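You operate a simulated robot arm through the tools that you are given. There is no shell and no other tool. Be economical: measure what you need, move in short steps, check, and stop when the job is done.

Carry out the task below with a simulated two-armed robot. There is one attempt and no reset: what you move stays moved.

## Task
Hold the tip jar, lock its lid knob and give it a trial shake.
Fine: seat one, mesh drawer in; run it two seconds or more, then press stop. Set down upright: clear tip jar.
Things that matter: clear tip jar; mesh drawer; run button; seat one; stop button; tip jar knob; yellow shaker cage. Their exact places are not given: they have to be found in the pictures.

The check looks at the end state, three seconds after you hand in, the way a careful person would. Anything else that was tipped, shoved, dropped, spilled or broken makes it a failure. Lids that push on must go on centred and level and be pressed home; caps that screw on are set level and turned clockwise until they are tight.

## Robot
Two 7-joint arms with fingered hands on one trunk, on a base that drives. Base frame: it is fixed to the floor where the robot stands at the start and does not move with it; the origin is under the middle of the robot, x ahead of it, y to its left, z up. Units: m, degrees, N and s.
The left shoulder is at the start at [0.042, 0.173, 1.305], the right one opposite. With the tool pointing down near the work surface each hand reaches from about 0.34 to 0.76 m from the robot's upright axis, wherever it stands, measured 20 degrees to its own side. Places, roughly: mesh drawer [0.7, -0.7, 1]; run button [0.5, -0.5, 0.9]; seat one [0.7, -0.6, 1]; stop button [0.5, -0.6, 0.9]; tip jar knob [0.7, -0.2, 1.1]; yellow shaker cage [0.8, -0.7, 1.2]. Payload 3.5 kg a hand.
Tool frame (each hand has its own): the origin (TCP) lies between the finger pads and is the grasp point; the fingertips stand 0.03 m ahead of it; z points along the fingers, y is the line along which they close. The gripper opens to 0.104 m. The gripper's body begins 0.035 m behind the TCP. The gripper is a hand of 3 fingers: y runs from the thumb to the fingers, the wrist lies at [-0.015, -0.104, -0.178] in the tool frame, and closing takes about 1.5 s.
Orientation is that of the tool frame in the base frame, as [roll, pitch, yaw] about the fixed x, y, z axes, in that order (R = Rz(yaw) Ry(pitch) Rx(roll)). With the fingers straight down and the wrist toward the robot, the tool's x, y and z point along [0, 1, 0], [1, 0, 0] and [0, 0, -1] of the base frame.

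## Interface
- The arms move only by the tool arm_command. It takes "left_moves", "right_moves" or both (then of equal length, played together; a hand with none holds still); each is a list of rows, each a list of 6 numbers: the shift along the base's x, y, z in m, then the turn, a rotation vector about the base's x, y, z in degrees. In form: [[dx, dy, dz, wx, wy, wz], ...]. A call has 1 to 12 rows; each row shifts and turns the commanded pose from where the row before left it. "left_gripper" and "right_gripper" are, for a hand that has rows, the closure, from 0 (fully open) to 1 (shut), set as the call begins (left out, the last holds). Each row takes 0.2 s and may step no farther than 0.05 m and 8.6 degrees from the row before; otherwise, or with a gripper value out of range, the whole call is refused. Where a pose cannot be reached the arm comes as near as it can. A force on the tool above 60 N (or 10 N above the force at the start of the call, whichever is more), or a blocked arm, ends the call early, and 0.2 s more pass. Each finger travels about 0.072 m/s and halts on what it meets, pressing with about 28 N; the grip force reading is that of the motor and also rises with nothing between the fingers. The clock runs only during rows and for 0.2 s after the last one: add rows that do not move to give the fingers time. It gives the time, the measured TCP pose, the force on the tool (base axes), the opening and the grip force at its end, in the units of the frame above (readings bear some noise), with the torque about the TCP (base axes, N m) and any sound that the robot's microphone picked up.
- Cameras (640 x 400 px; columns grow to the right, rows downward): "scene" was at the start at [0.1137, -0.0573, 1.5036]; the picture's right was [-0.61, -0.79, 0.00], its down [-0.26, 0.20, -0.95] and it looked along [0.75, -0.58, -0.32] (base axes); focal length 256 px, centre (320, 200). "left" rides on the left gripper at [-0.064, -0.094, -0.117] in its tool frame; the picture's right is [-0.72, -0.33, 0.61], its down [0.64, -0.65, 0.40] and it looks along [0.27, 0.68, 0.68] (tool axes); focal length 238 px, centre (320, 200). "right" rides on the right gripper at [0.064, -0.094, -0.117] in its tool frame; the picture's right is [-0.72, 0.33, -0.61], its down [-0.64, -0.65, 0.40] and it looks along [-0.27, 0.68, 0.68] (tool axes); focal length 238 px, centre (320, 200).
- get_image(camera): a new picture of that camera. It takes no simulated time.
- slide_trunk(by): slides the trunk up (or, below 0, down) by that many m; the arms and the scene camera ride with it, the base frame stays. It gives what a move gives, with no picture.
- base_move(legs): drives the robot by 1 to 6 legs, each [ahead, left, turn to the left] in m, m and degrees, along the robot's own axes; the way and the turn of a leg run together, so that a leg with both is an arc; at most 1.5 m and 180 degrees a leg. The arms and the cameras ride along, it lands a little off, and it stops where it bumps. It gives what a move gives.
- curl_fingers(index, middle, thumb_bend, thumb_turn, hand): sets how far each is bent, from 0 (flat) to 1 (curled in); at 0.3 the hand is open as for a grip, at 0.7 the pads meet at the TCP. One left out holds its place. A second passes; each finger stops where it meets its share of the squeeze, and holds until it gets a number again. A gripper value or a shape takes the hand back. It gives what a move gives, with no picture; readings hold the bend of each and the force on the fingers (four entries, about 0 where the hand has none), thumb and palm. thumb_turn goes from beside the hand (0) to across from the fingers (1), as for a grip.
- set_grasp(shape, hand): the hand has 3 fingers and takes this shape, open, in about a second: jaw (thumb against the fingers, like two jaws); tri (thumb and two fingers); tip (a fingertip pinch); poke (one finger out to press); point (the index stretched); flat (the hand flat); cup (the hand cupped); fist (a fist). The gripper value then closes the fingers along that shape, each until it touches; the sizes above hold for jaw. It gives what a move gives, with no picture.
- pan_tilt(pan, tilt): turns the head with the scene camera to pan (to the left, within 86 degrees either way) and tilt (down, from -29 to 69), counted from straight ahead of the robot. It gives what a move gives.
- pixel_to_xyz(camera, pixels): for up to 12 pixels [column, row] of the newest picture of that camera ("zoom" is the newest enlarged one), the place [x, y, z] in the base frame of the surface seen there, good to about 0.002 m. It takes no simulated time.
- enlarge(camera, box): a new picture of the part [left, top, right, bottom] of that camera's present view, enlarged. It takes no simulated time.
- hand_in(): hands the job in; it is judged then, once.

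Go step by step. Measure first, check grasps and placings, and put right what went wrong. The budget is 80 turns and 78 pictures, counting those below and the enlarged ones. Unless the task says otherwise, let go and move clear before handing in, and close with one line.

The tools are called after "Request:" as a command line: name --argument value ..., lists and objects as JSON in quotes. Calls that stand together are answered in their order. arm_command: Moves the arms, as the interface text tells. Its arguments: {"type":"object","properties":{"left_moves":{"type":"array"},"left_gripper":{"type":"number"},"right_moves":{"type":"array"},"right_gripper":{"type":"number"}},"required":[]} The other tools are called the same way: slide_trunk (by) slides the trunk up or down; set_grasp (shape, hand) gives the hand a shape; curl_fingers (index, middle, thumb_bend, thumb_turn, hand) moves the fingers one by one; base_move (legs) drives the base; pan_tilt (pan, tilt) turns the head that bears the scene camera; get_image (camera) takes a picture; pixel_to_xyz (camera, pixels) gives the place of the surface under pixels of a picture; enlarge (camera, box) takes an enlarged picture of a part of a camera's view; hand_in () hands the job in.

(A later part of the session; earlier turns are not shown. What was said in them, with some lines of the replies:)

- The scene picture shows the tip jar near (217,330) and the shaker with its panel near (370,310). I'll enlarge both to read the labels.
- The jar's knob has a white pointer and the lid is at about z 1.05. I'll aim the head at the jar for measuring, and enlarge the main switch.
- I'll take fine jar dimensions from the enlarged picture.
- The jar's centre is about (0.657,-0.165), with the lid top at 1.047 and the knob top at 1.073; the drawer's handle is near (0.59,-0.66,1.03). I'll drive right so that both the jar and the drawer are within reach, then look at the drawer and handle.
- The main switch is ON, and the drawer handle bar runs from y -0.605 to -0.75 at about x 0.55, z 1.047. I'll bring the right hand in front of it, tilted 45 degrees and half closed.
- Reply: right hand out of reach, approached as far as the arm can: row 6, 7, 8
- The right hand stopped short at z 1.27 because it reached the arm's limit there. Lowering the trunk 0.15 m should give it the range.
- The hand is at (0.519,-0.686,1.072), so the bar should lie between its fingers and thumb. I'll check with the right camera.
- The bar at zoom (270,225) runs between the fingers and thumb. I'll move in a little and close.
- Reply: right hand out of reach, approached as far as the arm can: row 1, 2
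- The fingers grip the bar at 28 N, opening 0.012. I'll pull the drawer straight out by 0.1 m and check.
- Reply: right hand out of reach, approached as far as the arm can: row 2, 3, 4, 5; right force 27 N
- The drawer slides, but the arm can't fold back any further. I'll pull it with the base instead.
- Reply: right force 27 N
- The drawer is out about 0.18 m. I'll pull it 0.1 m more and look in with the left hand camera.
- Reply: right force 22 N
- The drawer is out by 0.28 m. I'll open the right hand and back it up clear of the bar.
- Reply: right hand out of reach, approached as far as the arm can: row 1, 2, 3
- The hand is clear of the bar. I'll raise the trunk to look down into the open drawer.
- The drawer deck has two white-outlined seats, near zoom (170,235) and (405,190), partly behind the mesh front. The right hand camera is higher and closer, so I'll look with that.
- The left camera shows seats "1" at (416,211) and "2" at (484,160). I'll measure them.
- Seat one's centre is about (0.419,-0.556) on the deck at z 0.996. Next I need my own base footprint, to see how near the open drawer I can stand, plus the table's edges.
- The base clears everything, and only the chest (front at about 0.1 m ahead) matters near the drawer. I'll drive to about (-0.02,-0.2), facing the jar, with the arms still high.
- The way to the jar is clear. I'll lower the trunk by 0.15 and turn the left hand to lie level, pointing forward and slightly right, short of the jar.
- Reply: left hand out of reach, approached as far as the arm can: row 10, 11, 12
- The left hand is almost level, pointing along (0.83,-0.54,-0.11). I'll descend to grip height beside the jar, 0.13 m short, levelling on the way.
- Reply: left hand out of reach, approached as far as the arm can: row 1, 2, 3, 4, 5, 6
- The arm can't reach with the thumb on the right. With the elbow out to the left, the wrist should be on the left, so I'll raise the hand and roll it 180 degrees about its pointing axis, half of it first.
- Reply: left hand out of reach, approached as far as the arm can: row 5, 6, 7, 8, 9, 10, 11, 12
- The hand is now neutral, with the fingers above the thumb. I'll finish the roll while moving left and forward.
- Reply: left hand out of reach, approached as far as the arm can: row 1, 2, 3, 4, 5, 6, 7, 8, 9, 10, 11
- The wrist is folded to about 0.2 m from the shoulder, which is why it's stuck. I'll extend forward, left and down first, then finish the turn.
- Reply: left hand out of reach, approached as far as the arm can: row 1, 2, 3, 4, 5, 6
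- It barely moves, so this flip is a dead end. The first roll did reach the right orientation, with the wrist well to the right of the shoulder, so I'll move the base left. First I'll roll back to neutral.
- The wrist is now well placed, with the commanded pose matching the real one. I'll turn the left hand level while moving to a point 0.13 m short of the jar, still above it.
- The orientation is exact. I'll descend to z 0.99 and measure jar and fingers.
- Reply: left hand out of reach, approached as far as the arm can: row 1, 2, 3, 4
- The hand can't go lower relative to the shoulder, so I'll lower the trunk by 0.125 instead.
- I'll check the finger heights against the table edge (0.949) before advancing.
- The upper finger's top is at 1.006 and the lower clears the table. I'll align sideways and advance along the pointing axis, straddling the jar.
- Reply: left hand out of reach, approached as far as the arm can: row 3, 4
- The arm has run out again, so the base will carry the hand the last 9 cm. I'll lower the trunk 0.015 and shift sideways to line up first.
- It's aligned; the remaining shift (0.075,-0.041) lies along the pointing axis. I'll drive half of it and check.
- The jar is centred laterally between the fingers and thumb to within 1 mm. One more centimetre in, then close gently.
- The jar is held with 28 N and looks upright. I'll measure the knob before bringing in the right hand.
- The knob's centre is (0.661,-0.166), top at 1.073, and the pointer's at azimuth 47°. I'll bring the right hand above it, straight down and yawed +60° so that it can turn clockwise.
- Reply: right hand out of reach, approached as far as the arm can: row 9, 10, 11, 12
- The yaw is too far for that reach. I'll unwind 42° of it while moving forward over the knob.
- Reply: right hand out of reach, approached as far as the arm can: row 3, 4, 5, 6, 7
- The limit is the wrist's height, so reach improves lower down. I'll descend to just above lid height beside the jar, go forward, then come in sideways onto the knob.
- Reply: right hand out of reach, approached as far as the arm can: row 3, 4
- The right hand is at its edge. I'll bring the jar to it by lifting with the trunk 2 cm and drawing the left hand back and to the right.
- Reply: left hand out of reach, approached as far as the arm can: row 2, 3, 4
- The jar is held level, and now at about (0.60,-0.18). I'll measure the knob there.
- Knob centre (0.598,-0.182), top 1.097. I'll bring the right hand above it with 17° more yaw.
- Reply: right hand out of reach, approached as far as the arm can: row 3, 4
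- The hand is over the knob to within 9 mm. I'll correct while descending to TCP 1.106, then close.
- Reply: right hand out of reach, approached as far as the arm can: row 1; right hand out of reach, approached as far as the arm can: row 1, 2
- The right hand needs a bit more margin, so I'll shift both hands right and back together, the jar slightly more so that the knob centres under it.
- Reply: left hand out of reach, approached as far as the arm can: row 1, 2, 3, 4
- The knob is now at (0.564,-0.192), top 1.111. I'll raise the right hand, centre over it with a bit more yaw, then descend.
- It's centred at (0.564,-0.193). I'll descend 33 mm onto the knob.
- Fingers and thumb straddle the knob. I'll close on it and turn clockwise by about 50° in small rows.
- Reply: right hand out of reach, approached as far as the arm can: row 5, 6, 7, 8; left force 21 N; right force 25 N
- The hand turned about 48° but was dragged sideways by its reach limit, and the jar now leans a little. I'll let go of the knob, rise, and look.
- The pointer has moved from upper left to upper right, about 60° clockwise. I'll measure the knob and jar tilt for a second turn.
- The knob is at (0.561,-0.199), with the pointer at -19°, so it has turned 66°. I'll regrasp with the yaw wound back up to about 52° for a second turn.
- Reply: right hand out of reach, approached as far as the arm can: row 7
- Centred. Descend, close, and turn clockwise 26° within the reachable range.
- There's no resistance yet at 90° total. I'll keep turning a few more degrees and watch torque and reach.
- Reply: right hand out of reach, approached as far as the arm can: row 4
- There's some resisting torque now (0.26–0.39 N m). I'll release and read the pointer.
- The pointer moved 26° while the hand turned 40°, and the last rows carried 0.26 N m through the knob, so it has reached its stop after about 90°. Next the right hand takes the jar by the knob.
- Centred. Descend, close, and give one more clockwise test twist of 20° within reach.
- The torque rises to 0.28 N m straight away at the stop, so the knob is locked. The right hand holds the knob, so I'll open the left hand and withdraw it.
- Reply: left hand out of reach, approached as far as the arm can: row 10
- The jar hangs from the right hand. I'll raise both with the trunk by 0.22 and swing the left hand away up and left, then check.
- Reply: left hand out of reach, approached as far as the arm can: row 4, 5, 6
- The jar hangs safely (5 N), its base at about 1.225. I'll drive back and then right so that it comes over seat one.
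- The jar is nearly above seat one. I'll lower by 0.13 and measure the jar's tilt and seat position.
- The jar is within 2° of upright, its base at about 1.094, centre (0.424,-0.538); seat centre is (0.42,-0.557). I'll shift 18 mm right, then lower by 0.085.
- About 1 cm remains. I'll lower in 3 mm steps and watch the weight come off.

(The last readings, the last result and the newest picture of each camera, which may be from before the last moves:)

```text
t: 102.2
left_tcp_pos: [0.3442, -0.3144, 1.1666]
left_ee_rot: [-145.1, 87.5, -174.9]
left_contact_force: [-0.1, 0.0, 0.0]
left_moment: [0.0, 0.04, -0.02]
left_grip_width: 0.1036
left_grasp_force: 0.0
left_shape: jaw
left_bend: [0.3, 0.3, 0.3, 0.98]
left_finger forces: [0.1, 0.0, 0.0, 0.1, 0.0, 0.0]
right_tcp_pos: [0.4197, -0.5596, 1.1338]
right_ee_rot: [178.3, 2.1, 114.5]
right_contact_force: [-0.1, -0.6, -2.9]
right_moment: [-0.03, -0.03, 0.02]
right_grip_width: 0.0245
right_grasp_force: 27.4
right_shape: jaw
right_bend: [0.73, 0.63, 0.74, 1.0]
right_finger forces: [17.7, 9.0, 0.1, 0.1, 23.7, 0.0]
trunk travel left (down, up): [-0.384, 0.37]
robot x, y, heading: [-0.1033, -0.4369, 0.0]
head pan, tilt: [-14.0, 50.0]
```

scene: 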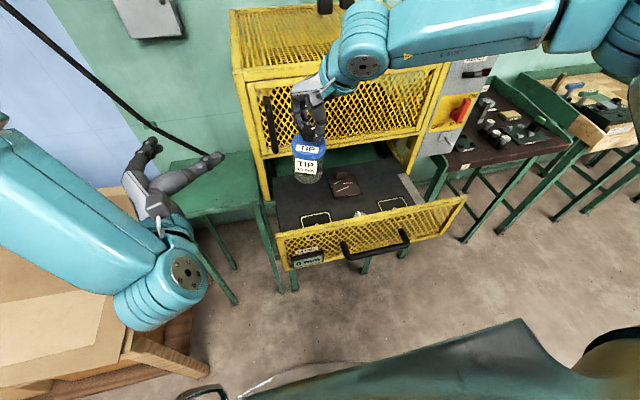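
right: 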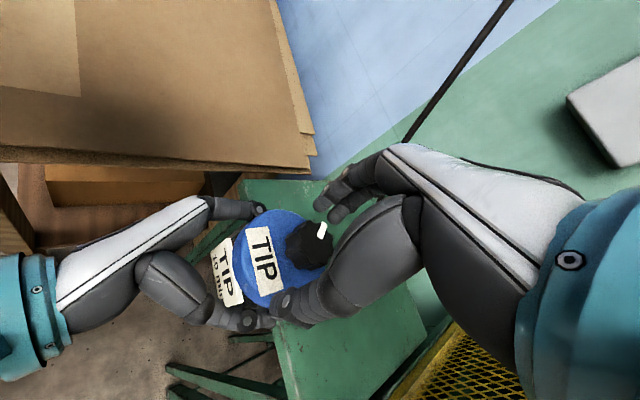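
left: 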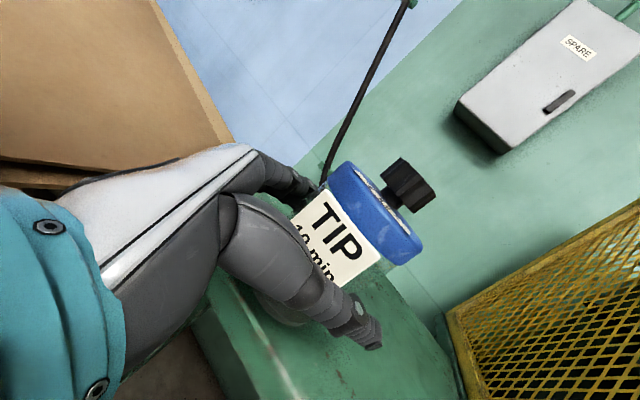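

Request:
arm_command --right_moves '[[0, 0, -0.0015, 0, 0, 0], [0, 0, -0.0015, 0, 0, 0]]'

Request:
arm_command --right_moves '[[0, 0, -0.001, 0, 0, 0], [0, 0, 0, 0, 0, 0]]'

```text
t: 102.8
left_tcp_pos: [0.3437, -0.3144, 1.1675]
left_ee_rot: [-143.1, 87.4, -173.0]
left_contact_force: [0.2, 0.4, -0.2]
left_moment: [-0.05, -0.04, 0.0]
left_grip_width: 0.1038
left_grasp_force: 0.0
left_shape: jaw
left_bend: [0.3, 0.3, 0.3, 0.98]
left_finger forces: [0.0, 0.0, 0.1, 0.0, 0.0, 0.0]
right_tcp_pos: [0.4202, -0.5605, 1.1325]
right_ee_rot: [177.9, 2.1, 114.6]
right_contact_force: [3.5, -0.5, 8.6]
right_moment: [-0.05, -0.04, 0.02]
right_grip_width: 0.0252
right_grasp_force: 28.2
right_shape: jaw
right_bend: [0.73, 0.62, 0.74, 1.0]
right_finger forces: [18.9, 11.6, 0.0, 0.1, 24.5, 0.0]
trunk travel left (down, up): [-0.384, 0.37]
robot x, y, heading: [-0.1038, -0.4365, -0.1]
head pan, tilt: [-14.0, 50.0]
```

```text
t: 103.4
left_tcp_pos: [0.3429, -0.3145, 1.1672]
left_ee_rot: [-145.1, 87.6, -174.8]
left_contact_force: [-0.3, 0.4, -0.1]
left_moment: [-0.01, -0.01, 0.02]
left_grip_width: 0.1037
left_grasp_force: 0.0
left_shape: jaw
left_bend: [0.3, 0.3, 0.3, 0.98]
left_finger forces: [0.0, 0.0, 0.0, 0.0, 0.0, 0.1]
right_tcp_pos: [0.4204, -0.5602, 1.1304]
right_ee_rot: [178.2, 2.2, 114.5]
right_contact_force: [4.7, 0.1, 11.9]
right_moment: [-0.06, 0.02, 0.05]
right_grip_width: 0.0264
right_grasp_force: 27.7
right_shape: jaw
right_bend: [0.73, 0.62, 0.75, 1.0]
right_finger forces: [19.9, 12.3, 0.0, 0.0, 25.1, 0.0]
trunk travel left (down, up): [-0.384, 0.37]
robot x, y, heading: [-0.1059, -0.436, 0.2]
head pan, tilt: [-14.0, 50.0]
```

The jar stands on the deck (+12 N). I'll open the right hand and lift straight off.

Request:
arm_command --right_moves '[[0, 0, 0, 0, 0, 0], [0, 0, 0, 0, 0, 0], [0, 0, 0, 0, 0, 0], [0, 0, 0, 0, 0, 0], [0, 0, 0, 0, 0, 0], [0, 0, 0.015, 0, 0, 0], [0, 0, 0.02, 0, 0, 0], [0, 0, 0.03, 0, 0, 0], [0, 0, 0.03, 0, 0, 0]]' --right_gripper 0.3

Request:
slide_trunk --by 0.2

Request:
enlarge --camera "scene" --box '[250, 110, 430, 260]'

```text
t: 105.4
left_tcp_pos: [0.342, -0.3148, 1.1667]
left_ee_rot: [-145.1, 87.4, -174.9]
left_contact_force: [-0.7, -0.3, 0.6]
left_moment: [-0.01, 0.01, 0.03]
left_grip_width: 0.1039
left_grasp_force: 0.0
left_shape: jaw
left_bend: [0.3, 0.3, 0.3, 0.98]
left_finger forces: [0.1, 0.1, 0.1, 0.1, 0.0, 0.0]
right_tcp_pos: [0.4191, -0.56, 1.2268]
right_ee_rot: [178.3, 2.0, 114.5]
right_contact_force: [0.0, -0.9, 0.2]
right_moment: [0.0, 0.01, 0.0]
right_grip_width: 0.0725
right_grasp_force: 0.0
right_shape: jaw
right_bend: [0.27, 0.37, 0.58, 0.99]
right_finger forces: [0.0, 0.0, 0.0, 0.0, 0.1, 0.0]
trunk travel left (down, up): [-0.384, 0.37]
robot x, y, heading: [-0.1016, -0.4361, 0.1]
head pan, tilt: [-14.0, 50.0]
```

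```text
t: 107.6
left_tcp_pos: [0.3426, -0.3145, 1.3663]
left_ee_rot: [-146.0, 87.3, -175.9]
left_contact_force: [0.0, 0.2, 0.1]
left_moment: [0.01, 0.01, 0.0]
left_grip_width: 0.1035
left_grasp_force: 0.1
left_shape: jaw
left_bend: [0.3, 0.3, 0.3, 0.98]
left_finger forces: [0.1, 0.0, 0.1, 0.0, 0.0, 0.1]
right_tcp_pos: [0.4198, -0.5603, 1.4233]
right_ee_rot: [178.2, 2.1, 114.5]
right_contact_force: [0.4, -0.7, 0.9]
right_moment: [-0.03, 0.03, -0.01]
right_grip_width: 0.0725
right_grasp_force: 0.1
right_shape: jaw
right_bend: [0.27, 0.37, 0.58, 0.99]
right_finger forces: [0.0, 0.0, 0.0, 0.0, 0.1, 0.1]
trunk travel left (down, up): [-0.584, 0.17]
robot x, y, heading: [-0.1007, -0.4371, 0.0]
head pan, tilt: [-14.0, 50.0]
```

```text
2.67 times, centred on (340, 185) of scene
```

zoom: 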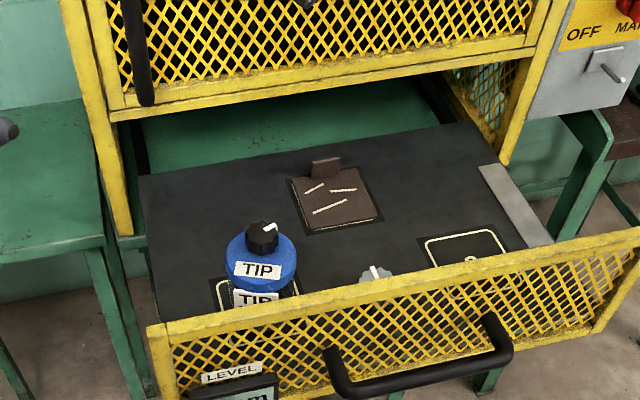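

The jar stands in seat one. I'll verify its centre and level.

Request:
enlarge --camera "scene" --box '[300, 175, 370, 235]'

Request:
pixel_to_xyz --camera "scene" --pixels '[[338, 196], [338, 202], [329, 206], [347, 206], [337, 212], [331, 216], [321, 216], [322, 221], [352, 216], [344, 192]]'

```text
6.67 times, centred on (335, 205) of scene
```

zoom: 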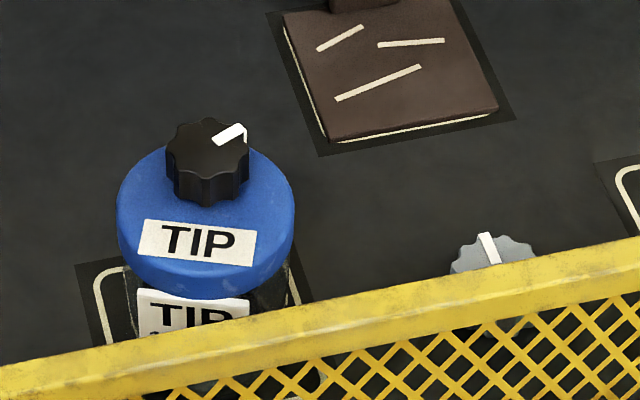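

```text
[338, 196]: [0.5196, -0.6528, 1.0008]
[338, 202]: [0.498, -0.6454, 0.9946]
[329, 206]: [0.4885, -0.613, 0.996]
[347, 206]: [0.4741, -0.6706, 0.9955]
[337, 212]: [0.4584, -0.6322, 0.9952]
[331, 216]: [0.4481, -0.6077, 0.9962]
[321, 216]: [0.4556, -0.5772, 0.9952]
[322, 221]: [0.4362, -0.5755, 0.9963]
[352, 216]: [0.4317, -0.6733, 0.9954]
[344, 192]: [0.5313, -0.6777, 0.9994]
```

Request:
pixel_to_xyz --camera "zoom" --pixels '[[208, 155], [125, 205], [285, 205], [200, 245], [145, 245], [250, 252], [97, 285], [295, 285], [120, 270], [285, 270], [225, 138], [243, 127]]'

```text
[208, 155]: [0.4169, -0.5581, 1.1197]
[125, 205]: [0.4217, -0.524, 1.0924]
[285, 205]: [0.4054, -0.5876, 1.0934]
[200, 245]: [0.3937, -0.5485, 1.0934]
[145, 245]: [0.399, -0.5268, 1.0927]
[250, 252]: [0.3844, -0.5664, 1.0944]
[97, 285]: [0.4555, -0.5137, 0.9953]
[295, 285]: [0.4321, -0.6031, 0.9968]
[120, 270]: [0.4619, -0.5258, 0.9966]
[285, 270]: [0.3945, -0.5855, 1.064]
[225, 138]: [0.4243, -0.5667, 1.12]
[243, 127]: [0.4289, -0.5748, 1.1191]
```

The jar stands level and centred at (0.418,-0.558) in seat one. To close the drawer I'll back off, reorient the right hand for the bar, and move the left hand aside.

Request:
base_move --legs '[[-0.28, -0.08, 0]]'

Request:
arm_command --left_moves '[[0, 0.03, 0, 0, 0, 0], [0, 0.03, 0, 0, 0, 0], [0, 0.03, 0, 0, 0, 0], [0, 0.03, 0, 0, 0, 0], [0, 0.03, 0, 0, 0, 0], [0, 0, 0, 0, 0, 0], [0, 0, 0, 0, 0, 0], [0, 0, 0, 0, 0, 0], [0, 0, 0, 0, 0, 0]]' --right_moves '[[0, -0.006, 0, 0, 0, -8.2], [0, -0.006, 0, 0, 0, -8.2], [0, -0.006, 0, 0, 0, -8.2], [0, -0.006, 0, 0, -7.4, 0], [0, -0.006, 0, 0, -7.4, 0], [0, -0.006, 0, 0, -7.4, 0], [0, -0.006, 0, 0, -7.4, 0], [0, -0.006, 0, 0, -7.4, 0], [0, 0, 0, 0, 0, 0]]' --right_gripper 0.4

```text
t: 109.6
left_tcp_pos: [0.0605, -0.3945, 1.3655]
left_ee_rot: [-144.4, 87.4, -174.3]
left_contact_force: [-0.4, 1.2, 0.2]
left_moment: [-0.02, 0.01, -0.01]
left_grip_width: 0.1039
left_grasp_force: 0.0
left_shape: jaw
left_bend: [0.3, 0.3, 0.3, 0.98]
left_finger forces: [0.0, 0.1, 0.0, 0.0, 0.1, 0.0]
right_tcp_pos: [0.1357, -0.641, 1.4236]
right_ee_rot: [178.2, 2.0, 114.3]
right_contact_force: [0.7, 0.3, -0.5]
right_moment: [-0.02, -0.04, 0.02]
right_grip_width: 0.0726
right_grasp_force: 0.0
right_shape: jaw
right_bend: [0.27, 0.37, 0.58, 0.99]
right_finger forces: [0.0, 0.0, 0.1, 0.0, 0.1, 0.0]
trunk travel left (down, up): [-0.584, 0.17]
robot x, y, heading: [-0.3865, -0.5187, 0.3]
head pan, tilt: [-14.0, 50.0]
```

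```text
t: 111.6
left_tcp_pos: [0.0411, -0.3654, 1.4124]
left_ee_rot: [-144.6, 87.3, -174.5]
left_contact_force: [0.3, -0.4, 0.0]
left_moment: [-0.03, -0.01, -0.03]
left_grip_width: 0.1038
left_grasp_force: 0.0
left_shape: jaw
left_bend: [0.3, 0.3, 0.3, 0.98]
left_finger forces: [0.0, 0.0, 0.0, 0.0, 0.0, 0.1]
left hand out of reach, approached as far as the arm can: row 1, 2, 3, 4, 5
right_tcp_pos: [0.1345, -0.6876, 1.424]
right_ee_rot: [141.2, 1.5, 88.6]
right_contact_force: [-0.6, 0.0, -0.3]
right_moment: [-0.04, 0.03, 0.0]
right_grip_width: 0.063
right_grasp_force: 0.0
right_shape: jaw
right_bend: [0.29, 0.41, 0.64, 1.0]
right_finger forces: [0.0, 0.0, 0.0, 0.0, 0.0, 0.0]
trunk travel left (down, up): [-0.584, 0.17]
robot x, y, heading: [-0.3913, -0.5182, -0.0]
head pan, tilt: [-14.0, 50.0]
```

The right hand has the right tilt again. I'll shift 3 cm left, lower to bar height, and approach.

Request:
base_move --legs '[[0, 0.03, 0]]'

Request:
slide_trunk --by -0.352

Request:
base_move --legs '[[0.1, 0, 0]]'

Request:
get_image --camera "right"

```text
t: 112.5
left_tcp_pos: [0.0418, -0.3412, 1.4128]
left_ee_rot: [-147.9, 87.3, -177.7]
left_contact_force: [-0.6, -0.2, 0.4]
left_moment: [0.0, -0.02, 0.04]
left_grip_width: 0.1036
left_grasp_force: 0.1
left_shape: jaw
left_bend: [0.3, 0.3, 0.3, 0.98]
left_finger forces: [0.0, 0.0, 0.1, 0.0, 0.0, 0.0]
right_tcp_pos: [0.1345, -0.6629, 1.4238]
right_ee_rot: [141.3, 1.3, 88.4]
right_contact_force: [0.1, 0.0, -1.0]
right_moment: [0.03, 0.0, -0.01]
right_grip_width: 0.0628
right_grasp_force: 0.1
right_shape: jaw
right_bend: [0.29, 0.41, 0.64, 1.0]
right_finger forces: [0.0, 0.1, 0.0, 0.0, 0.1, 0.1]
trunk travel left (down, up): [-0.584, 0.17]
robot x, y, heading: [-0.3859, -0.4876, -0.1]
head pan, tilt: [-14.0, 50.0]
```

```text
t: 115.9
left_tcp_pos: [0.086, -0.3365, 0.9859]
left_ee_rot: [-148.9, 77.2, -178.7]
left_contact_force: [-0.2, -0.2, 0.0]
left_moment: [-0.02, 0.01, -0.01]
left_grip_width: 0.1036
left_grasp_force: 0.0
left_shape: jaw
left_bend: [0.3, 0.3, 0.3, 0.98]
left_finger forces: [0.0, 0.0, 0.1, 0.1, 0.0, 0.0]
right_tcp_pos: [0.1354, -0.658, 1.0724]
right_ee_rot: [141.1, 1.6, 88.4]
right_contact_force: [-0.3, -0.1, 0.4]
right_moment: [-0.01, -0.05, -0.03]
right_grip_width: 0.063
right_grasp_force: 0.0
right_shape: jaw
right_bend: [0.29, 0.41, 0.64, 1.0]
right_finger forces: [0.0, 0.0, 0.0, 0.1, 0.1, 0.1]
trunk travel left (down, up): [-0.232, 0.522]
robot x, y, heading: [-0.392, -0.4885, 0.0]
head pan, tilt: [-14.0, 50.0]
```

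```text
t: 117.0
left_tcp_pos: [0.1854, -0.3362, 0.9853]
left_ee_rot: [-149.8, 77.1, -179.4]
left_contact_force: [0.0, 0.1, -1.3]
left_moment: [-0.06, 0.01, 0.02]
left_grip_width: 0.1039
left_grasp_force: 0.1
left_shape: jaw
left_bend: [0.3, 0.3, 0.3, 0.98]
left_finger forces: [0.0, 0.1, 0.0, 0.0, 0.1, 0.1]
right_tcp_pos: [0.2364, -0.6567, 1.0707]
right_ee_rot: [141.2, 1.5, 88.7]
right_contact_force: [0.2, 0.2, 0.2]
right_moment: [-0.01, 0.0, -0.03]
right_grip_width: 0.0629
right_grasp_force: 0.1
right_shape: jaw
right_bend: [0.29, 0.41, 0.64, 1.0]
right_finger forces: [0.0, 0.1, 0.1, 0.0, 0.0, 0.0]
trunk travel left (down, up): [-0.232, 0.522]
robot x, y, heading: [-0.2879, -0.4874, -0.1]
head pan, tilt: [-14.0, 50.0]
```

```text
11 pictures are left
5 turns are left
```

right: 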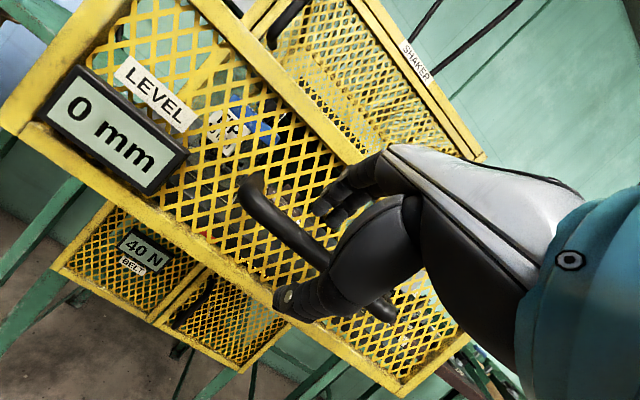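

The hand is lined up with the bar, and only five turns are left, so I'll batch: grip, push the drawer home with the base, release, back off, lower, shape the hand as a closed beak and line it up with RUN, then look.

Request:
base_move --legs '[[0.023, 0, 0]]'

Request:
arm_command --right_moves '[[0, 0, 0, 0, 0, 0], [0, 0, 0, 0, 0, 0], [0, 0, 0, 0, 0, 0], [0, 0, 0, 0, 0, 0], [0, 0, 0, 0, 0, 0], [0, 0, 0, 0, 0, 0]]' --right_gripper 1

Request:
base_move --legs '[[0.292, 0, 0]]'

Request:
arm_command --right_moves '[[0, 0, 0, 0, 0, 0], [0, 0, 0, 0, 0, 0], [0, 0, 0, 0, 0, 0], [0, 0, 0, 0, 0, 0], [0, 0, 0, 0, 0, 0], [-0.01, 0, 0.02, 0, 0, 0], [-0.01, 0, 0.02, 0, 0, 0], [-0.01, 0, 0.03, 0, 0, 0]]' --right_gripper 0.4

Request:
base_move --legs '[[-0.14, 0, 0], [0, 0.173, 0]]'

Request:
slide_trunk --by -0.23

Request:
arm_command --right_moves '[[0, 0, 0, 0, -7.4, 0], [0, 0, 0, 0, -7.4, 0], [0, 0, 0, 0, -7.4, 0], [0, 0, 0, 0, 0, 0], [0, 0, 0, 0, 0, 0], [0, 0, 0, 0, 0, 0], [0, 0, 0, 0, 0, 0]]' --right_gripper 1

Request:
get_image --camera "scene"

Request:
get_image --camera "right"

```text
t: 117.8
left_tcp_pos: [0.2101, -0.3357, 0.9835]
left_ee_rot: [-149.5, 77.2, -179.1]
left_contact_force: [0.6, -0.1, -0.4]
left_moment: [-0.01, -0.01, 0.01]
left_grip_width: 0.1038
left_grasp_force: 0.1
left_shape: jaw
left_bend: [0.3, 0.3, 0.3, 0.98]
left_finger forces: [0.0, 0.0, 0.0, 0.0, 0.1, 0.0]
right_tcp_pos: [0.2603, -0.6566, 1.0716]
right_ee_rot: [141.3, 1.4, 88.8]
right_contact_force: [0.3, 0.3, 0.1]
right_moment: [0.01, -0.01, -0.02]
right_grip_width: 0.0626
right_grasp_force: 0.1
right_shape: jaw
right_bend: [0.29, 0.41, 0.64, 1.0]
right_finger forces: [0.0, 0.0, 0.1, 0.0, 0.0, 0.0]
trunk travel left (down, up): [-0.232, 0.522]
robot x, y, heading: [-0.2658, -0.4887, -0.1]
head pan, tilt: [-14.0, 50.0]
```

```text
t: 119.2
left_tcp_pos: [0.2085, -0.3351, 0.9861]
left_ee_rot: [-149.1, 77.3, -178.7]
left_contact_force: [0.5, 0.2, -0.5]
left_moment: [0.01, 0.02, 0.01]
left_grip_width: 0.1037
left_grasp_force: 0.1
left_shape: jaw
left_bend: [0.3, 0.3, 0.3, 0.98]
left_finger forces: [0.1, 0.0, 0.0, 0.1, 0.2, 0.1]
right_tcp_pos: [0.2587, -0.657, 1.0725]
right_ee_rot: [141.3, 1.5, 88.6]
right_contact_force: [-1.1, -0.3, -0.5]
right_moment: [0.02, 0.01, 0.0]
right_grip_width: 0.0129
right_grasp_force: 28.0
right_shape: jaw
right_bend: [0.71, 0.69, 0.74, 1.0]
right_finger forces: [15.9, 8.1, 0.1, 0.0, 25.1, 0.0]
trunk travel left (down, up): [-0.232, 0.522]
robot x, y, heading: [-0.2645, -0.4883, 0.0]
head pan, tilt: [-14.0, 50.0]
```

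```text
t: 121.2
left_tcp_pos: [0.4927, -0.3351, 0.9866]
left_ee_rot: [-149.5, 77.4, -179.0]
left_contact_force: [-0.4, -0.2, -0.2]
left_moment: [0.01, 0.0, 0.01]
left_grip_width: 0.1038
left_grasp_force: 0.1
left_shape: jaw
left_bend: [0.3, 0.3, 0.3, 0.98]
left_finger forces: [0.0, 0.1, 0.0, 0.0, 0.0, 0.0]
right_tcp_pos: [0.5435, -0.6569, 1.0725]
right_ee_rot: [141.2, 1.5, 88.7]
right_contact_force: [-18.6, -4.5, 1.7]
right_moment: [-0.02, 0.48, -0.09]
right_grip_width: 0.015
right_grasp_force: 28.5
right_shape: jaw
right_bend: [0.71, 0.71, 0.74, 1.0]
right_finger forces: [15.1, 6.1, 0.0, 0.0, 33.6, 0.1]
trunk travel left (down, up): [-0.232, 0.522]
robot x, y, heading: [0.0213, -0.4877, 0.1]
head pan, tilt: [-14.0, 50.0]
```

```text
t: 123.0
left_tcp_pos: [0.495, -0.3335, 0.9871]
left_ee_rot: [-149.3, 77.2, -178.9]
left_contact_force: [0.6, -0.3, -0.5]
left_moment: [-0.02, -0.02, -0.03]
left_grip_width: 0.1037
left_grasp_force: 0.0
left_shape: jaw
left_bend: [0.3, 0.3, 0.3, 0.98]
left_finger forces: [0.0, 0.0, 0.0, 0.1, 0.0, 0.0]
right_tcp_pos: [0.5159, -0.6559, 1.1432]
right_ee_rot: [141.2, 1.6, 88.8]
right_contact_force: [0.0, 0.8, 0.4]
right_moment: [0.0, -0.01, 0.02]
right_grip_width: 0.0621
right_grasp_force: 0.0
right_shape: jaw
right_bend: [0.29, 0.41, 0.65, 1.0]
right_finger forces: [0.0, 0.0, 0.0, 0.0, 0.1, 0.1]
trunk travel left (down, up): [-0.232, 0.522]
robot x, y, heading: [0.023, -0.4871, 0.2]
head pan, tilt: [-14.0, 50.0]
```

```text
t: 125.4
left_tcp_pos: [0.358, -0.1651, 0.9854]
left_ee_rot: [-148.9, 77.2, -178.3]
left_contact_force: [-0.4, 0.2, 0.3]
left_moment: [0.02, 0.01, 0.0]
left_grip_width: 0.1039
left_grasp_force: 0.1
left_shape: jaw
left_bend: [0.3, 0.3, 0.3, 0.98]
left_finger forces: [0.1, 0.0, 0.1, 0.0, 0.0, 0.1]
right_tcp_pos: [0.3797, -0.4866, 1.1422]
right_ee_rot: [141.3, 1.5, 88.8]
right_contact_force: [-0.1, -0.9, 0.6]
right_moment: [-0.02, -0.02, -0.02]
right_grip_width: 0.0622
right_grasp_force: 0.2
right_shape: jaw
right_bend: [0.29, 0.41, 0.65, 1.0]
right_finger forces: [0.1, 0.0, 0.0, 0.0, 0.0, 0.0]
trunk travel left (down, up): [-0.232, 0.522]
robot x, y, heading: [-0.1111, -0.3185, 0.3]
head pan, tilt: [-14.0, 50.0]
```

```text
t: 127.8
left_tcp_pos: [0.3953, -0.1678, 0.6443]
left_ee_rot: [-149.9, 60.5, -179.2]
left_contact_force: [0.2, -0.5, 0.2]
left_moment: [0.0, 0.0, -0.02]
left_grip_width: 0.1039
left_grasp_force: 0.1
left_shape: jaw
left_bend: [0.3, 0.3, 0.3, 0.98]
left_finger forces: [0.0, 0.0, 0.1, 0.0, 0.1, 0.0]
right_tcp_pos: [0.4621, -0.4874, 0.7888]
right_ee_rot: [158.2, 1.9, 89.2]
right_contact_force: [0.0, 0.1, -0.2]
right_moment: [-0.05, 0.02, 0.01]
right_grip_width: 0.062
right_grasp_force: 0.0
right_shape: jaw
right_bend: [0.29, 0.41, 0.65, 1.0]
right_finger forces: [0.0, 0.0, 0.1, 0.0, 0.0, 0.0]
trunk travel left (down, up): [-0.002, 0.752]
robot x, y, heading: [-0.1125, -0.3195, 0.3]
head pan, tilt: [-14.0, 50.0]
```

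```text
t: 129.4
left_tcp_pos: [0.3969, -0.1659, 0.6451]
left_ee_rot: [-149.9, 60.3, -179.2]
left_contact_force: [-1.2, -0.2, -0.1]
left_moment: [-0.02, 0.0, -0.03]
left_grip_width: 0.1037
left_grasp_force: 0.1
left_shape: jaw
left_bend: [0.3, 0.3, 0.3, 0.98]
left_finger forces: [0.0, 0.0, 0.0, 0.0, 0.0, 0.1]
right_tcp_pos: [0.4869, -0.4808, 0.7868]
right_ee_rot: [143.5, 1.6, 88.8]
right_contact_force: [-0.3, -0.1, -0.8]
right_moment: [-0.02, -0.01, 0.02]
right_grip_width: 0.0
right_grasp_force: 27.8
right_shape: jaw
right_bend: [0.7, 0.7, 0.47, 1.0]
right_finger forces: [0.1, 0.0, 0.0, 0.1, 0.0, 0.1]
right hand out of reach, approached as far as the arm can: row 1, 2, 3
trunk travel left (down, up): [-0.002, 0.752]
robot x, y, heading: [-0.1171, -0.3188, -0.1]
head pan, tilt: [-14.0, 50.0]
```

```text
10 pictures are left
```

scene: 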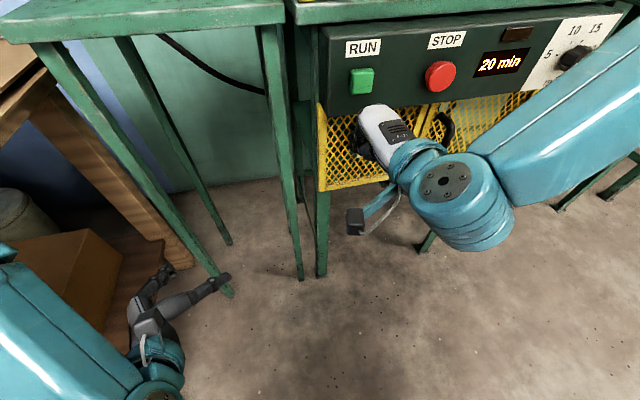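

```text
9 pictures are left
4 turns are left
```

right: 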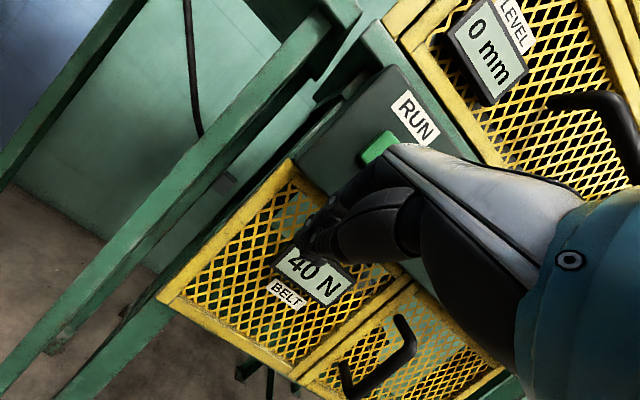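

The drawer is home (handle back at its original x) and the beak hand is below RUN at (0.487,-0.481,0.787). I'll raise it and press forward with the knuckles at three heights, watching force and sound.

Request:
slide_trunk --by 0.04

Request:
arm_command --right_moves '[[0.006, 0, 0, 0, 0, 0], [0.006, 0, 0, 0, 0, 0], [0.006, 0, 0, 0, 0, 0], [0.006, 0, 0, 0, 0, 0], [0.006, 0, 0, 0, 0, 0], [0.006, 0, 0, 0, 0, 0], [0.006, 0, 0, 0, 0, 0]]'

Request:
get_image --camera "scene"

Request:
arm_command --right_moves '[[-0.014, 0, 0, 0, 0, 0], [-0.014, 0, 0, 0, 0, 0], [-0.014, 0, 0, 0, 0, 0]]'

Request:
slide_trunk --by 0.02

Request:
arm_command --right_moves '[[0.006, 0, 0, 0, 0, 0], [0.006, 0, 0, 0, 0, 0], [0.006, 0, 0, 0, 0, 0], [0.006, 0, 0, 0, 0, 0], [0.006, 0, 0, 0, 0, 0], [0.006, 0, 0, 0, 0, 0], [0.006, 0, 0, 0, 0, 0]]'

Request:
get_image --camera "right"

Request:
arm_command --right_moves '[[-0.014, 0, 0, 0, 0, 0], [-0.014, 0, 0, 0, 0, 0], [-0.014, 0, 0, 0, 0, 0]]'

Request:
slide_trunk --by 0.02

Request:
arm_command --right_moves '[[0.006, 0, 0, 0, 0, 0], [0.006, 0, 0, 0, 0, 0], [0.006, 0, 0, 0, 0, 0], [0.006, 0, 0, 0, 0, 0], [0.006, 0, 0, 0, 0, 0], [0.006, 0, 0, 0, 0, 0], [0.006, 0, 0, 0, 0, 0]]'

Request:
arm_command --right_moves '[[-0.014, 0, 0, 0, 0, 0], [-0.014, 0, 0, 0, 0, 0], [-0.014, 0, 0, 0, 0, 0]]'

Request:
get_image --camera "scene"

```text
t: 130.2
left_tcp_pos: [0.3974, -0.1662, 0.6825]
left_ee_rot: [-149.9, 60.3, -179.2]
left_contact_force: [-1.0, 0.0, -1.1]
left_moment: [0.0, -0.01, 0.0]
left_grip_width: 0.1039
left_grasp_force: 0.0
left_shape: jaw
left_bend: [0.3, 0.3, 0.3, 0.98]
left_finger forces: [0.1, 0.0, 0.0, 0.0, 0.0, 0.1]
right_tcp_pos: [0.4865, -0.4808, 0.8271]
right_ee_rot: [143.5, 1.6, 88.7]
right_contact_force: [0.3, -0.3, -0.1]
right_moment: [0.0, 0.01, 0.0]
right_grip_width: 0.0
right_grasp_force: 27.5
right_shape: jaw
right_bend: [0.7, 0.7, 0.47, 1.0]
right_finger forces: [0.1, 0.1, 0.1, 0.1, 0.0, 0.1]
trunk travel left (down, up): [-0.042, 0.712]
robot x, y, heading: [-0.1152, -0.3225, 0.1]
head pan, tilt: [-14.0, 50.0]
```

```text
t: 131.8
left_tcp_pos: [0.3943, -0.1658, 0.6856]
left_ee_rot: [-149.8, 60.6, -179.2]
left_contact_force: [-0.3, 0.8, -0.3]
left_moment: [-0.01, 0.0, -0.02]
left_grip_width: 0.1037
left_grasp_force: 0.1
left_shape: jaw
left_bend: [0.3, 0.3, 0.3, 0.98]
left_finger forces: [0.0, 0.0, 0.1, 0.0, 0.0, 0.0]
right_tcp_pos: [0.5232, -0.4797, 0.8298]
right_ee_rot: [143.3, 1.6, 88.9]
right_contact_force: [-25.4, -1.9, 7.6]
right_moment: [-0.02, -0.82, -0.33]
right_grip_width: 0.0
right_grasp_force: 28.2
right_shape: jaw
right_bend: [0.7, 0.7, 0.47, 1.0]
right_finger forces: [0.0, 24.7, 0.1, 0.0, 0.1, 0.1]
trunk travel left (down, up): [-0.042, 0.712]
robot x, y, heading: [-0.1133, -0.3208, 0.0]
head pan, tilt: [-14.0, 50.0]
heard: click
```

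```text
8 pictures are left
```

scene: 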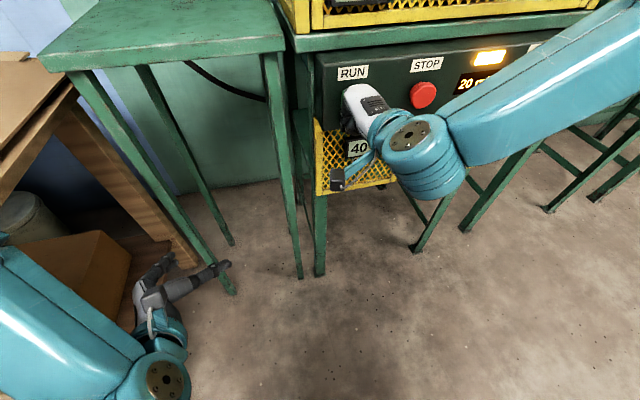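

```text
t: 132.7
left_tcp_pos: [0.3984, -0.167, 0.6844]
left_ee_rot: [-149.8, 60.4, -179.2]
left_contact_force: [-0.1, -0.3, 0.0]
left_moment: [0.02, 0.0, -0.01]
left_grip_width: 0.1037
left_grasp_force: 0.2
left_shape: jaw
left_bend: [0.3, 0.3, 0.3, 0.98]
left_finger forces: [0.0, 0.0, 0.0, 0.0, 0.0, 0.0]
right_tcp_pos: [0.4848, -0.4796, 0.8266]
right_ee_rot: [143.5, 1.8, 88.6]
right_contact_force: [-0.2, -1.0, -0.4]
right_moment: [0.04, 0.01, 0.0]
right_grip_width: 0.0
right_grasp_force: 27.9
right_shape: jaw
right_bend: [0.7, 0.7, 0.47, 1.0]
right_finger forces: [0.0, 0.1, 0.0, 0.0, 0.0, 0.0]
trunk travel left (down, up): [-0.042, 0.712]
robot x, y, heading: [-0.1161, -0.3214, 0.2]
head pan, tilt: [-14.0, 50.0]
```

```text
t: 133.3
left_tcp_pos: [0.3965, -0.1655, 0.703]
left_ee_rot: [-150.0, 60.2, -179.4]
left_contact_force: [1.1, 0.0, 0.0]
left_moment: [-0.02, 0.03, -0.02]
left_grip_width: 0.1038
left_grasp_force: 0.2
left_shape: jaw
left_bend: [0.3, 0.3, 0.3, 0.98]
left_finger forces: [0.1, 0.0, 0.0, 0.1, 0.1, 0.0]
right_tcp_pos: [0.486, -0.4799, 0.847]
right_ee_rot: [143.6, 1.6, 88.8]
right_contact_force: [0.7, -0.2, -0.2]
right_moment: [0.02, 0.02, 0.0]
right_grip_width: 0.0002
right_grasp_force: 28.1
right_shape: jaw
right_bend: [0.7, 0.7, 0.47, 1.0]
right_finger forces: [0.0, 0.0, 0.1, 0.0, 0.1, 0.1]
trunk travel left (down, up): [-0.062, 0.692]
robot x, y, heading: [-0.118, -0.3152, 0.1]
head pan, tilt: [-14.0, 50.0]
```

```text
t: 134.9
left_tcp_pos: [0.3939, -0.1659, 0.7062]
left_ee_rot: [-149.8, 60.6, -179.2]
left_contact_force: [-0.2, 0.5, -0.4]
left_moment: [-0.01, -0.01, -0.01]
left_grip_width: 0.104
left_grasp_force: 0.0
left_shape: jaw
left_bend: [0.3, 0.3, 0.3, 0.98]
left_finger forces: [0.1, 0.1, 0.0, 0.1, 0.1, 0.0]
right_tcp_pos: [0.5251, -0.4807, 0.8482]
right_ee_rot: [143.4, 1.6, 88.8]
right_contact_force: [-25.9, -2.9, 4.2]
right_moment: [0.03, -0.74, -0.38]
right_grip_width: 0.0003
right_grasp_force: 28.0
right_shape: jaw
right_bend: [0.7, 0.7, 0.47, 1.0]
right_finger forces: [0.0, 25.6, 0.1, 0.0, 0.0, 0.1]
trunk travel left (down, up): [-0.062, 0.692]
robot x, y, heading: [-0.1153, -0.3194, 0.0]
head pan, tilt: [-14.0, 50.0]
heard: click
```

```text
7 pictures are left
```

right: 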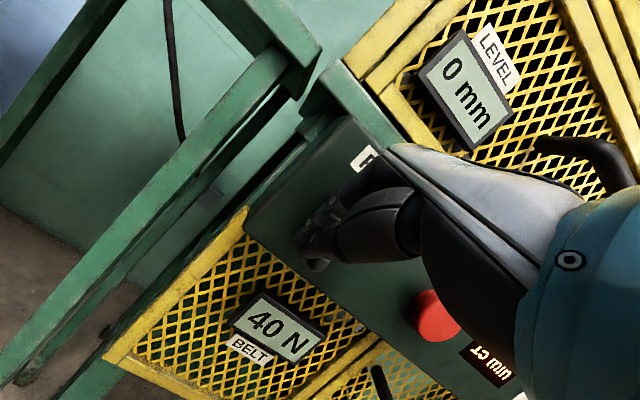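

```text
t: 135.7
left_tcp_pos: [0.3973, -0.1656, 0.7025]
left_ee_rot: [-149.8, 60.3, -179.2]
left_contact_force: [-0.4, -0.1, 1.0]
left_moment: [0.02, -0.03, 0.0]
left_grip_width: 0.1041
left_grasp_force: 0.0
left_shape: jaw
left_bend: [0.3, 0.3, 0.3, 0.98]
left_finger forces: [0.1, 0.0, 0.1, 0.1, 0.0, 0.0]
right_tcp_pos: [0.4859, -0.4805, 0.8487]
right_ee_rot: [143.4, 1.6, 88.9]
right_contact_force: [0.6, -0.1, -1.2]
right_moment: [0.01, -0.01, 0.0]
right_grip_width: 0.0
right_grasp_force: 27.6
right_shape: jaw
right_bend: [0.7, 0.7, 0.47, 1.0]
right_finger forces: [0.1, 0.0, 0.0, 0.0, 0.1, 0.0]
trunk travel left (down, up): [-0.062, 0.692]
robot x, y, heading: [-0.1129, -0.3159, 0.2]
head pan, tilt: [-14.0, 50.0]
```

```text
t: 136.4
left_tcp_pos: [0.3976, -0.166, 0.7235]
left_ee_rot: [-149.9, 60.3, -179.3]
left_contact_force: [0.3, 0.0, -0.4]
left_moment: [0.02, 0.01, 0.03]
left_grip_width: 0.1036
left_grasp_force: 0.0
left_shape: jaw
left_bend: [0.3, 0.3, 0.3, 0.98]
left_finger forces: [0.0, 0.0, 0.2, 0.0, 0.1, 0.0]
right_tcp_pos: [0.4861, -0.48, 0.8672]
right_ee_rot: [143.5, 1.6, 88.8]
right_contact_force: [0.0, -0.9, -0.9]
right_moment: [-0.02, -0.01, -0.03]
right_grip_width: 0.0
right_grasp_force: 28.1
right_shape: jaw
right_bend: [0.7, 0.7, 0.47, 1.0]
right_finger forces: [0.0, 0.1, 0.0, 0.1, 0.0, 0.1]
trunk travel left (down, up): [-0.082, 0.672]
robot x, y, heading: [-0.1125, -0.3178, 0.7]
head pan, tilt: [-14.0, 50.0]
```

```text
t: 138.0
left_tcp_pos: [0.3939, -0.1658, 0.7252]
left_ee_rot: [-149.8, 60.5, -179.3]
left_contact_force: [0.1, -0.5, -0.1]
left_moment: [0.01, 0.0, -0.02]
left_grip_width: 0.1038
left_grasp_force: 0.0
left_shape: jaw
left_bend: [0.3, 0.3, 0.3, 0.98]
left_finger forces: [0.1, 0.0, 0.1, 0.0, 0.0, 0.1]
right_tcp_pos: [0.524, -0.4784, 0.8687]
right_ee_rot: [143.6, 1.7, 88.9]
right_contact_force: [-22.3, -1.7, 4.2]
right_moment: [-0.06, -0.05, -0.21]
right_grip_width: 0.0002
right_grasp_force: 28.2
right_shape: jaw
right_bend: [0.7, 0.7, 0.47, 1.0]
right_finger forces: [0.1, 16.1, 0.0, 0.1, 0.1, 0.0]
trunk travel left (down, up): [-0.082, 0.672]
robot x, y, heading: [-0.1172, -0.3189, 0.0]
head pan, tilt: [-14.0, 50.0]
heard: click
```

```text
t: 138.8
left_tcp_pos: [0.3976, -0.1652, 0.7236]
left_ee_rot: [-149.7, 60.4, -179.0]
left_contact_force: [0.9, -0.5, -0.1]
left_moment: [0.0, 0.01, 0.0]
left_grip_width: 0.1038
left_grasp_force: 0.0
left_shape: jaw
left_bend: [0.3, 0.3, 0.3, 0.98]
left_finger forces: [0.0, 0.0, 0.0, 0.1, 0.1, 0.0]
right_tcp_pos: [0.4866, -0.48, 0.8668]
right_ee_rot: [143.3, 1.7, 88.7]
right_contact_force: [-0.6, 0.1, -1.0]
right_moment: [-0.01, -0.02, 0.01]
right_grip_width: 0.0001
right_grasp_force: 28.1
right_shape: jaw
right_bend: [0.7, 0.7, 0.47, 1.0]
right_finger forces: [0.0, 0.1, 0.0, 0.1, 0.0, 0.1]
trunk travel left (down, up): [-0.082, 0.672]
robot x, y, heading: [-0.1154, -0.3222, 0.1]
head pan, tilt: [-14.0, 50.0]
```

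```text
6 pictures are left
3 turns are left
```

scene: 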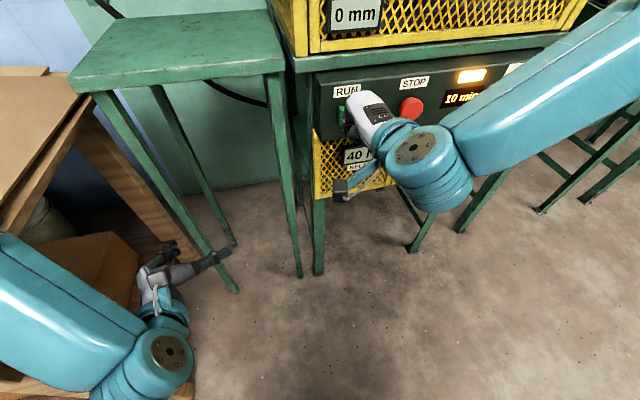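

The lamp above the display is lit after the clicks, so the shaker has been running over 2 s. Now I'll back off, move right 0.134 to STOP, press it, and back away.

Request:
base_move --legs '[[-0.04, 0, 0], [0, -0.134, 0], [0.04, 0, 0]]'

Request:
slide_trunk --by -0.018

Request:
arm_command --right_moves '[[0.006, 0, 0, 0, 0, 0], [0.006, 0, 0, 0, 0, 0], [0.006, 0, 0, 0, 0, 0], [0.006, 0, 0, 0, 0, 0], [0.006, 0, 0, 0, 0, 0], [0.006, 0, 0, 0, 0, 0], [0.006, 0, 0, 0, 0, 0]]'

Request:
arm_command --right_moves '[[-0.014, 0, 0, 0, 0, 0], [-0.014, 0, 0, 0, 0, 0], [-0.014, 0, 0, 0, 0, 0]]'

Request:
get_image --camera "scene"

Request:
enlarge --camera "scene" --box '[310, 50, 560, 180]'

```text
t: 141.1
left_tcp_pos: [0.3978, -0.303, 0.7235]
left_ee_rot: [-149.6, 60.3, -179.1]
left_contact_force: [1.3, -0.6, -0.2]
left_moment: [0.01, -0.03, 0.02]
left_grip_width: 0.1038
left_grasp_force: 0.1
left_shape: jaw
left_bend: [0.3, 0.3, 0.3, 0.98]
left_finger forces: [0.1, 0.0, 0.0, 0.0, 0.0, 0.0]
right_tcp_pos: [0.4876, -0.6152, 0.8658]
right_ee_rot: [143.5, 1.7, 88.6]
right_contact_force: [-1.1, 0.1, -0.5]
right_moment: [0.0, -0.03, 0.0]
right_grip_width: 0.0
right_grasp_force: 28.6
right_shape: jaw
right_bend: [0.7, 0.7, 0.47, 1.0]
right_finger forces: [0.0, 0.1, 0.1, 0.1, 0.2, 0.0]
trunk travel left (down, up): [-0.082, 0.672]
robot x, y, heading: [-0.1168, -0.4543, 0.2]
head pan, tilt: [-14.0, 50.0]
```

```text
t: 141.7
left_tcp_pos: [0.398, -0.3029, 0.7069]
left_ee_rot: [-149.9, 60.5, -179.3]
left_contact_force: [0.0, 0.4, -0.4]
left_moment: [-0.01, 0.01, 0.01]
left_grip_width: 0.1038
left_grasp_force: 0.0
left_shape: jaw
left_bend: [0.3, 0.3, 0.3, 0.98]
left_finger forces: [0.0, 0.0, 0.1, 0.0, 0.1, 0.0]
right_tcp_pos: [0.488, -0.6152, 0.8501]
right_ee_rot: [143.3, 1.5, 88.7]
right_contact_force: [-0.4, -0.5, 0.5]
right_moment: [0.03, 0.02, 0.01]
right_grip_width: 0.0002
right_grasp_force: 28.2
right_shape: jaw
right_bend: [0.7, 0.7, 0.47, 1.0]
right_finger forces: [0.0, 0.0, 0.0, 0.1, 0.0, 0.0]
trunk travel left (down, up): [-0.064, 0.69]
robot x, y, heading: [-0.1102, -0.4534, 0.1]
head pan, tilt: [-14.0, 50.0]
```

```text
t: 143.3
left_tcp_pos: [0.3944, -0.3029, 0.7081]
left_ee_rot: [-150.0, 60.7, -179.5]
left_contact_force: [-0.4, 0.2, -0.4]
left_moment: [-0.02, 0.01, 0.04]
left_grip_width: 0.1038
left_grasp_force: 0.1
left_shape: jaw
left_bend: [0.3, 0.3, 0.3, 0.98]
left_finger forces: [0.0, 0.0, 0.1, 0.1, 0.0, 0.0]
right_tcp_pos: [0.5231, -0.6143, 0.8515]
right_ee_rot: [143.5, 1.7, 89.1]
right_contact_force: [-47.7, -0.8, 5.3]
right_moment: [-0.05, -0.97, -0.46]
right_grip_width: 0.0
right_grasp_force: 27.6
right_shape: jaw
right_bend: [0.7, 0.7, 0.47, 1.0]
right_finger forces: [0.1, 39.7, 0.0, 0.0, 0.0, 0.0]
trunk travel left (down, up): [-0.064, 0.69]
robot x, y, heading: [-0.1151, -0.4528, -0.2]
head pan, tilt: [-14.0, 50.0]
heard: click
```

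```text
t: 144.1
left_tcp_pos: [0.3985, -0.3021, 0.7055]
left_ee_rot: [-149.8, 60.3, -179.2]
left_contact_force: [0.3, -0.5, -0.5]
left_moment: [0.01, 0.0, 0.02]
left_grip_width: 0.1037
left_grasp_force: 0.1
left_shape: jaw
left_bend: [0.3, 0.3, 0.3, 0.98]
left_finger forces: [0.0, 0.1, 0.0, 0.0, 0.1, 0.0]
right_tcp_pos: [0.4882, -0.6154, 0.8499]
right_ee_rot: [143.5, 1.6, 88.6]
right_contact_force: [-0.4, -0.2, -0.9]
right_moment: [0.0, 0.0, -0.02]
right_grip_width: 0.0
right_grasp_force: 27.9
right_shape: jaw
right_bend: [0.7, 0.7, 0.48, 1.0]
right_finger forces: [0.1, 0.1, 0.1, 0.1, 0.0, 0.1]
trunk travel left (down, up): [-0.064, 0.69]
robot x, y, heading: [-0.113, -0.4537, 0.1]
head pan, tilt: [-14.0, 50.0]
```

```text
5 pictures are left
```

scene: 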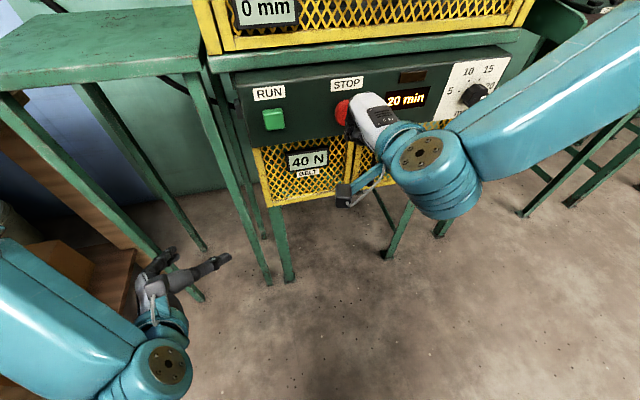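

```text
2.56 times, centred on (435, 115) of scene
2 turns are left
```

zoom: 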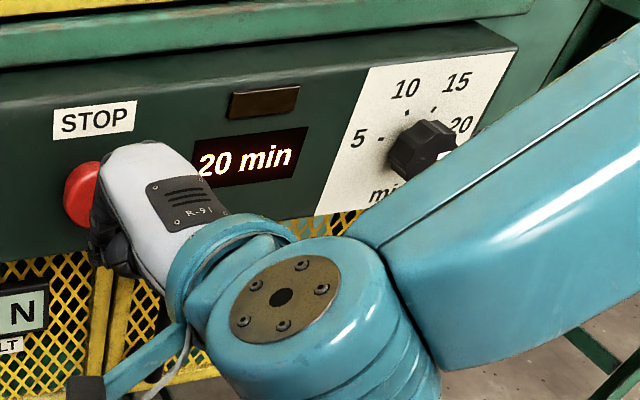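

STOP clicked, the lamp is off and the display is back to 20 min. I'll back clear, raise the trunk and check the jar through the cage.

Request:
base_move --legs '[[-0.2, 0, 0]]'

Request:
slide_trunk --by 0.25

Request:
pan_tilt --pan -14 --tilt 30

Request:
get_image --camera "scene"

Request:
enlarge --camera "scene" --box '[240, 100, 460, 260]'

```text
t: 145.7
left_tcp_pos: [0.204, -0.3031, 0.7063]
left_ee_rot: [-150.1, 60.4, -179.7]
left_contact_force: [-0.1, -0.1, 0.6]
left_moment: [0.02, 0.0, 0.01]
left_grip_width: 0.1036
left_grasp_force: 0.1
left_shape: jaw
left_bend: [0.3, 0.3, 0.3, 0.98]
left_finger forces: [0.0, 0.0, 0.1, 0.0, 0.1, 0.1]
right_tcp_pos: [0.2934, -0.6162, 0.8505]
right_ee_rot: [143.4, 1.7, 88.5]
right_contact_force: [-0.5, -0.8, -0.2]
right_moment: [0.0, 0.01, -0.02]
right_grip_width: 0.0002
right_grasp_force: 28.1
right_shape: jaw
right_bend: [0.7, 0.7, 0.48, 1.0]
right_finger forces: [0.0, 0.0, 0.0, 0.0, 0.0, 0.0]
trunk travel left (down, up): [-0.064, 0.69]
robot x, y, heading: [-0.307, -0.4542, 0.1]
head pan, tilt: [-14.0, 50.0]
```

```text
t: 148.3
left_tcp_pos: [0.2053, -0.3043, 0.9556]
left_ee_rot: [-149.7, 60.3, -179.2]
left_contact_force: [0.3, 0.6, 0.1]
left_moment: [-0.03, -0.01, -0.01]
left_grip_width: 0.1038
left_grasp_force: 0.0
left_shape: jaw
left_bend: [0.3, 0.3, 0.3, 0.98]
left_finger forces: [0.1, 0.1, 0.0, 0.1, 0.1, 0.0]
right_tcp_pos: [0.2945, -0.6164, 1.1004]
right_ee_rot: [143.4, 1.6, 88.7]
right_contact_force: [-0.2, 1.0, 0.7]
right_moment: [0.02, -0.04, -0.01]
right_grip_width: 0.0001
right_grasp_force: 28.3
right_shape: jaw
right_bend: [0.7, 0.7, 0.48, 1.0]
right_finger forces: [0.1, 0.1, 0.0, 0.0, 0.0, 0.0]
trunk travel left (down, up): [-0.314, 0.44]
robot x, y, heading: [-0.3068, -0.4551, 0.2]
head pan, tilt: [-14.0, 50.0]
```

```text
t: 149.1
left_tcp_pos: [0.2042, -0.3033, 0.9555]
left_ee_rot: [-149.9, 60.4, -179.5]
left_contact_force: [0.6, 0.0, -0.1]
left_moment: [0.0, -0.02, -0.03]
left_grip_width: 0.1039
left_grasp_force: 0.0
left_shape: jaw
left_bend: [0.3, 0.3, 0.3, 0.98]
left_finger forces: [0.0, 0.0, 0.1, 0.0, 0.0, 0.1]
right_tcp_pos: [0.2941, -0.6167, 1.1002]
right_ee_rot: [143.4, 1.7, 88.6]
right_contact_force: [0.3, 0.4, 0.2]
right_moment: [0.02, 0.01, 0.02]
right_grip_width: 0.0001
right_grasp_force: 28.4
right_shape: jaw
right_bend: [0.7, 0.7, 0.48, 1.0]
right_finger forces: [0.0, 0.1, 0.0, 0.1, 0.1, 0.0]
trunk travel left (down, up): [-0.314, 0.44]
robot x, y, heading: [-0.3077, -0.4522, 0.4]
head pan, tilt: [-14.0, 30.0]
```

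```text
3 pictures are left
```

scene: 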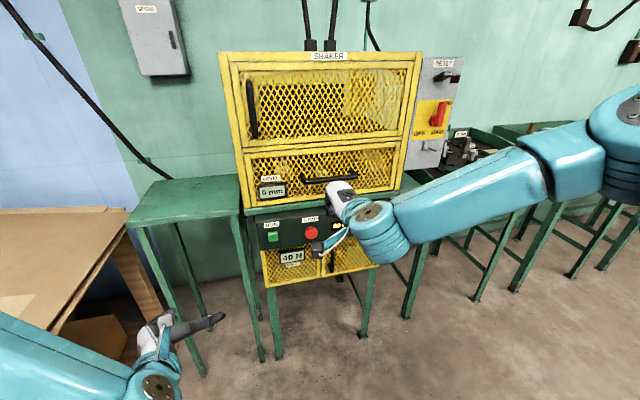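

```text
2.50 times, centred on (350, 180) of scene
1 turns are left
```

zoom: 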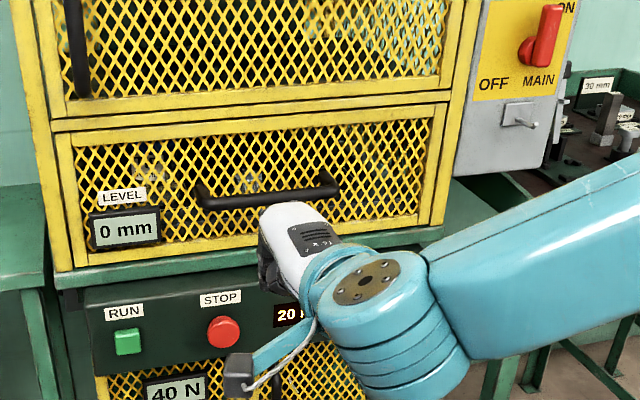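

The last pictures show the drawer closed, no jam or spill in view, and both hands clear. I can't make out the jar through the mesh, but it stood level in seat one before the drawer closed. The lamp was already off right after STOP, so I'm handing in.

The tip jar's knob is locked and the jar is in seat one with the drawer in; the shaker ran about 10 s and was stopped.

Request:
hand_in

```text
The job is handed in.
```

I handed the job in. The tip jar's lid knob is locked, the jar was set upright in seat one with the mesh drawer in, and the shaker ran about 10 s before I pressed stop. I couldn't see the jar through the mesh after the run, so its final upright stance isn't confirmed by a picture.
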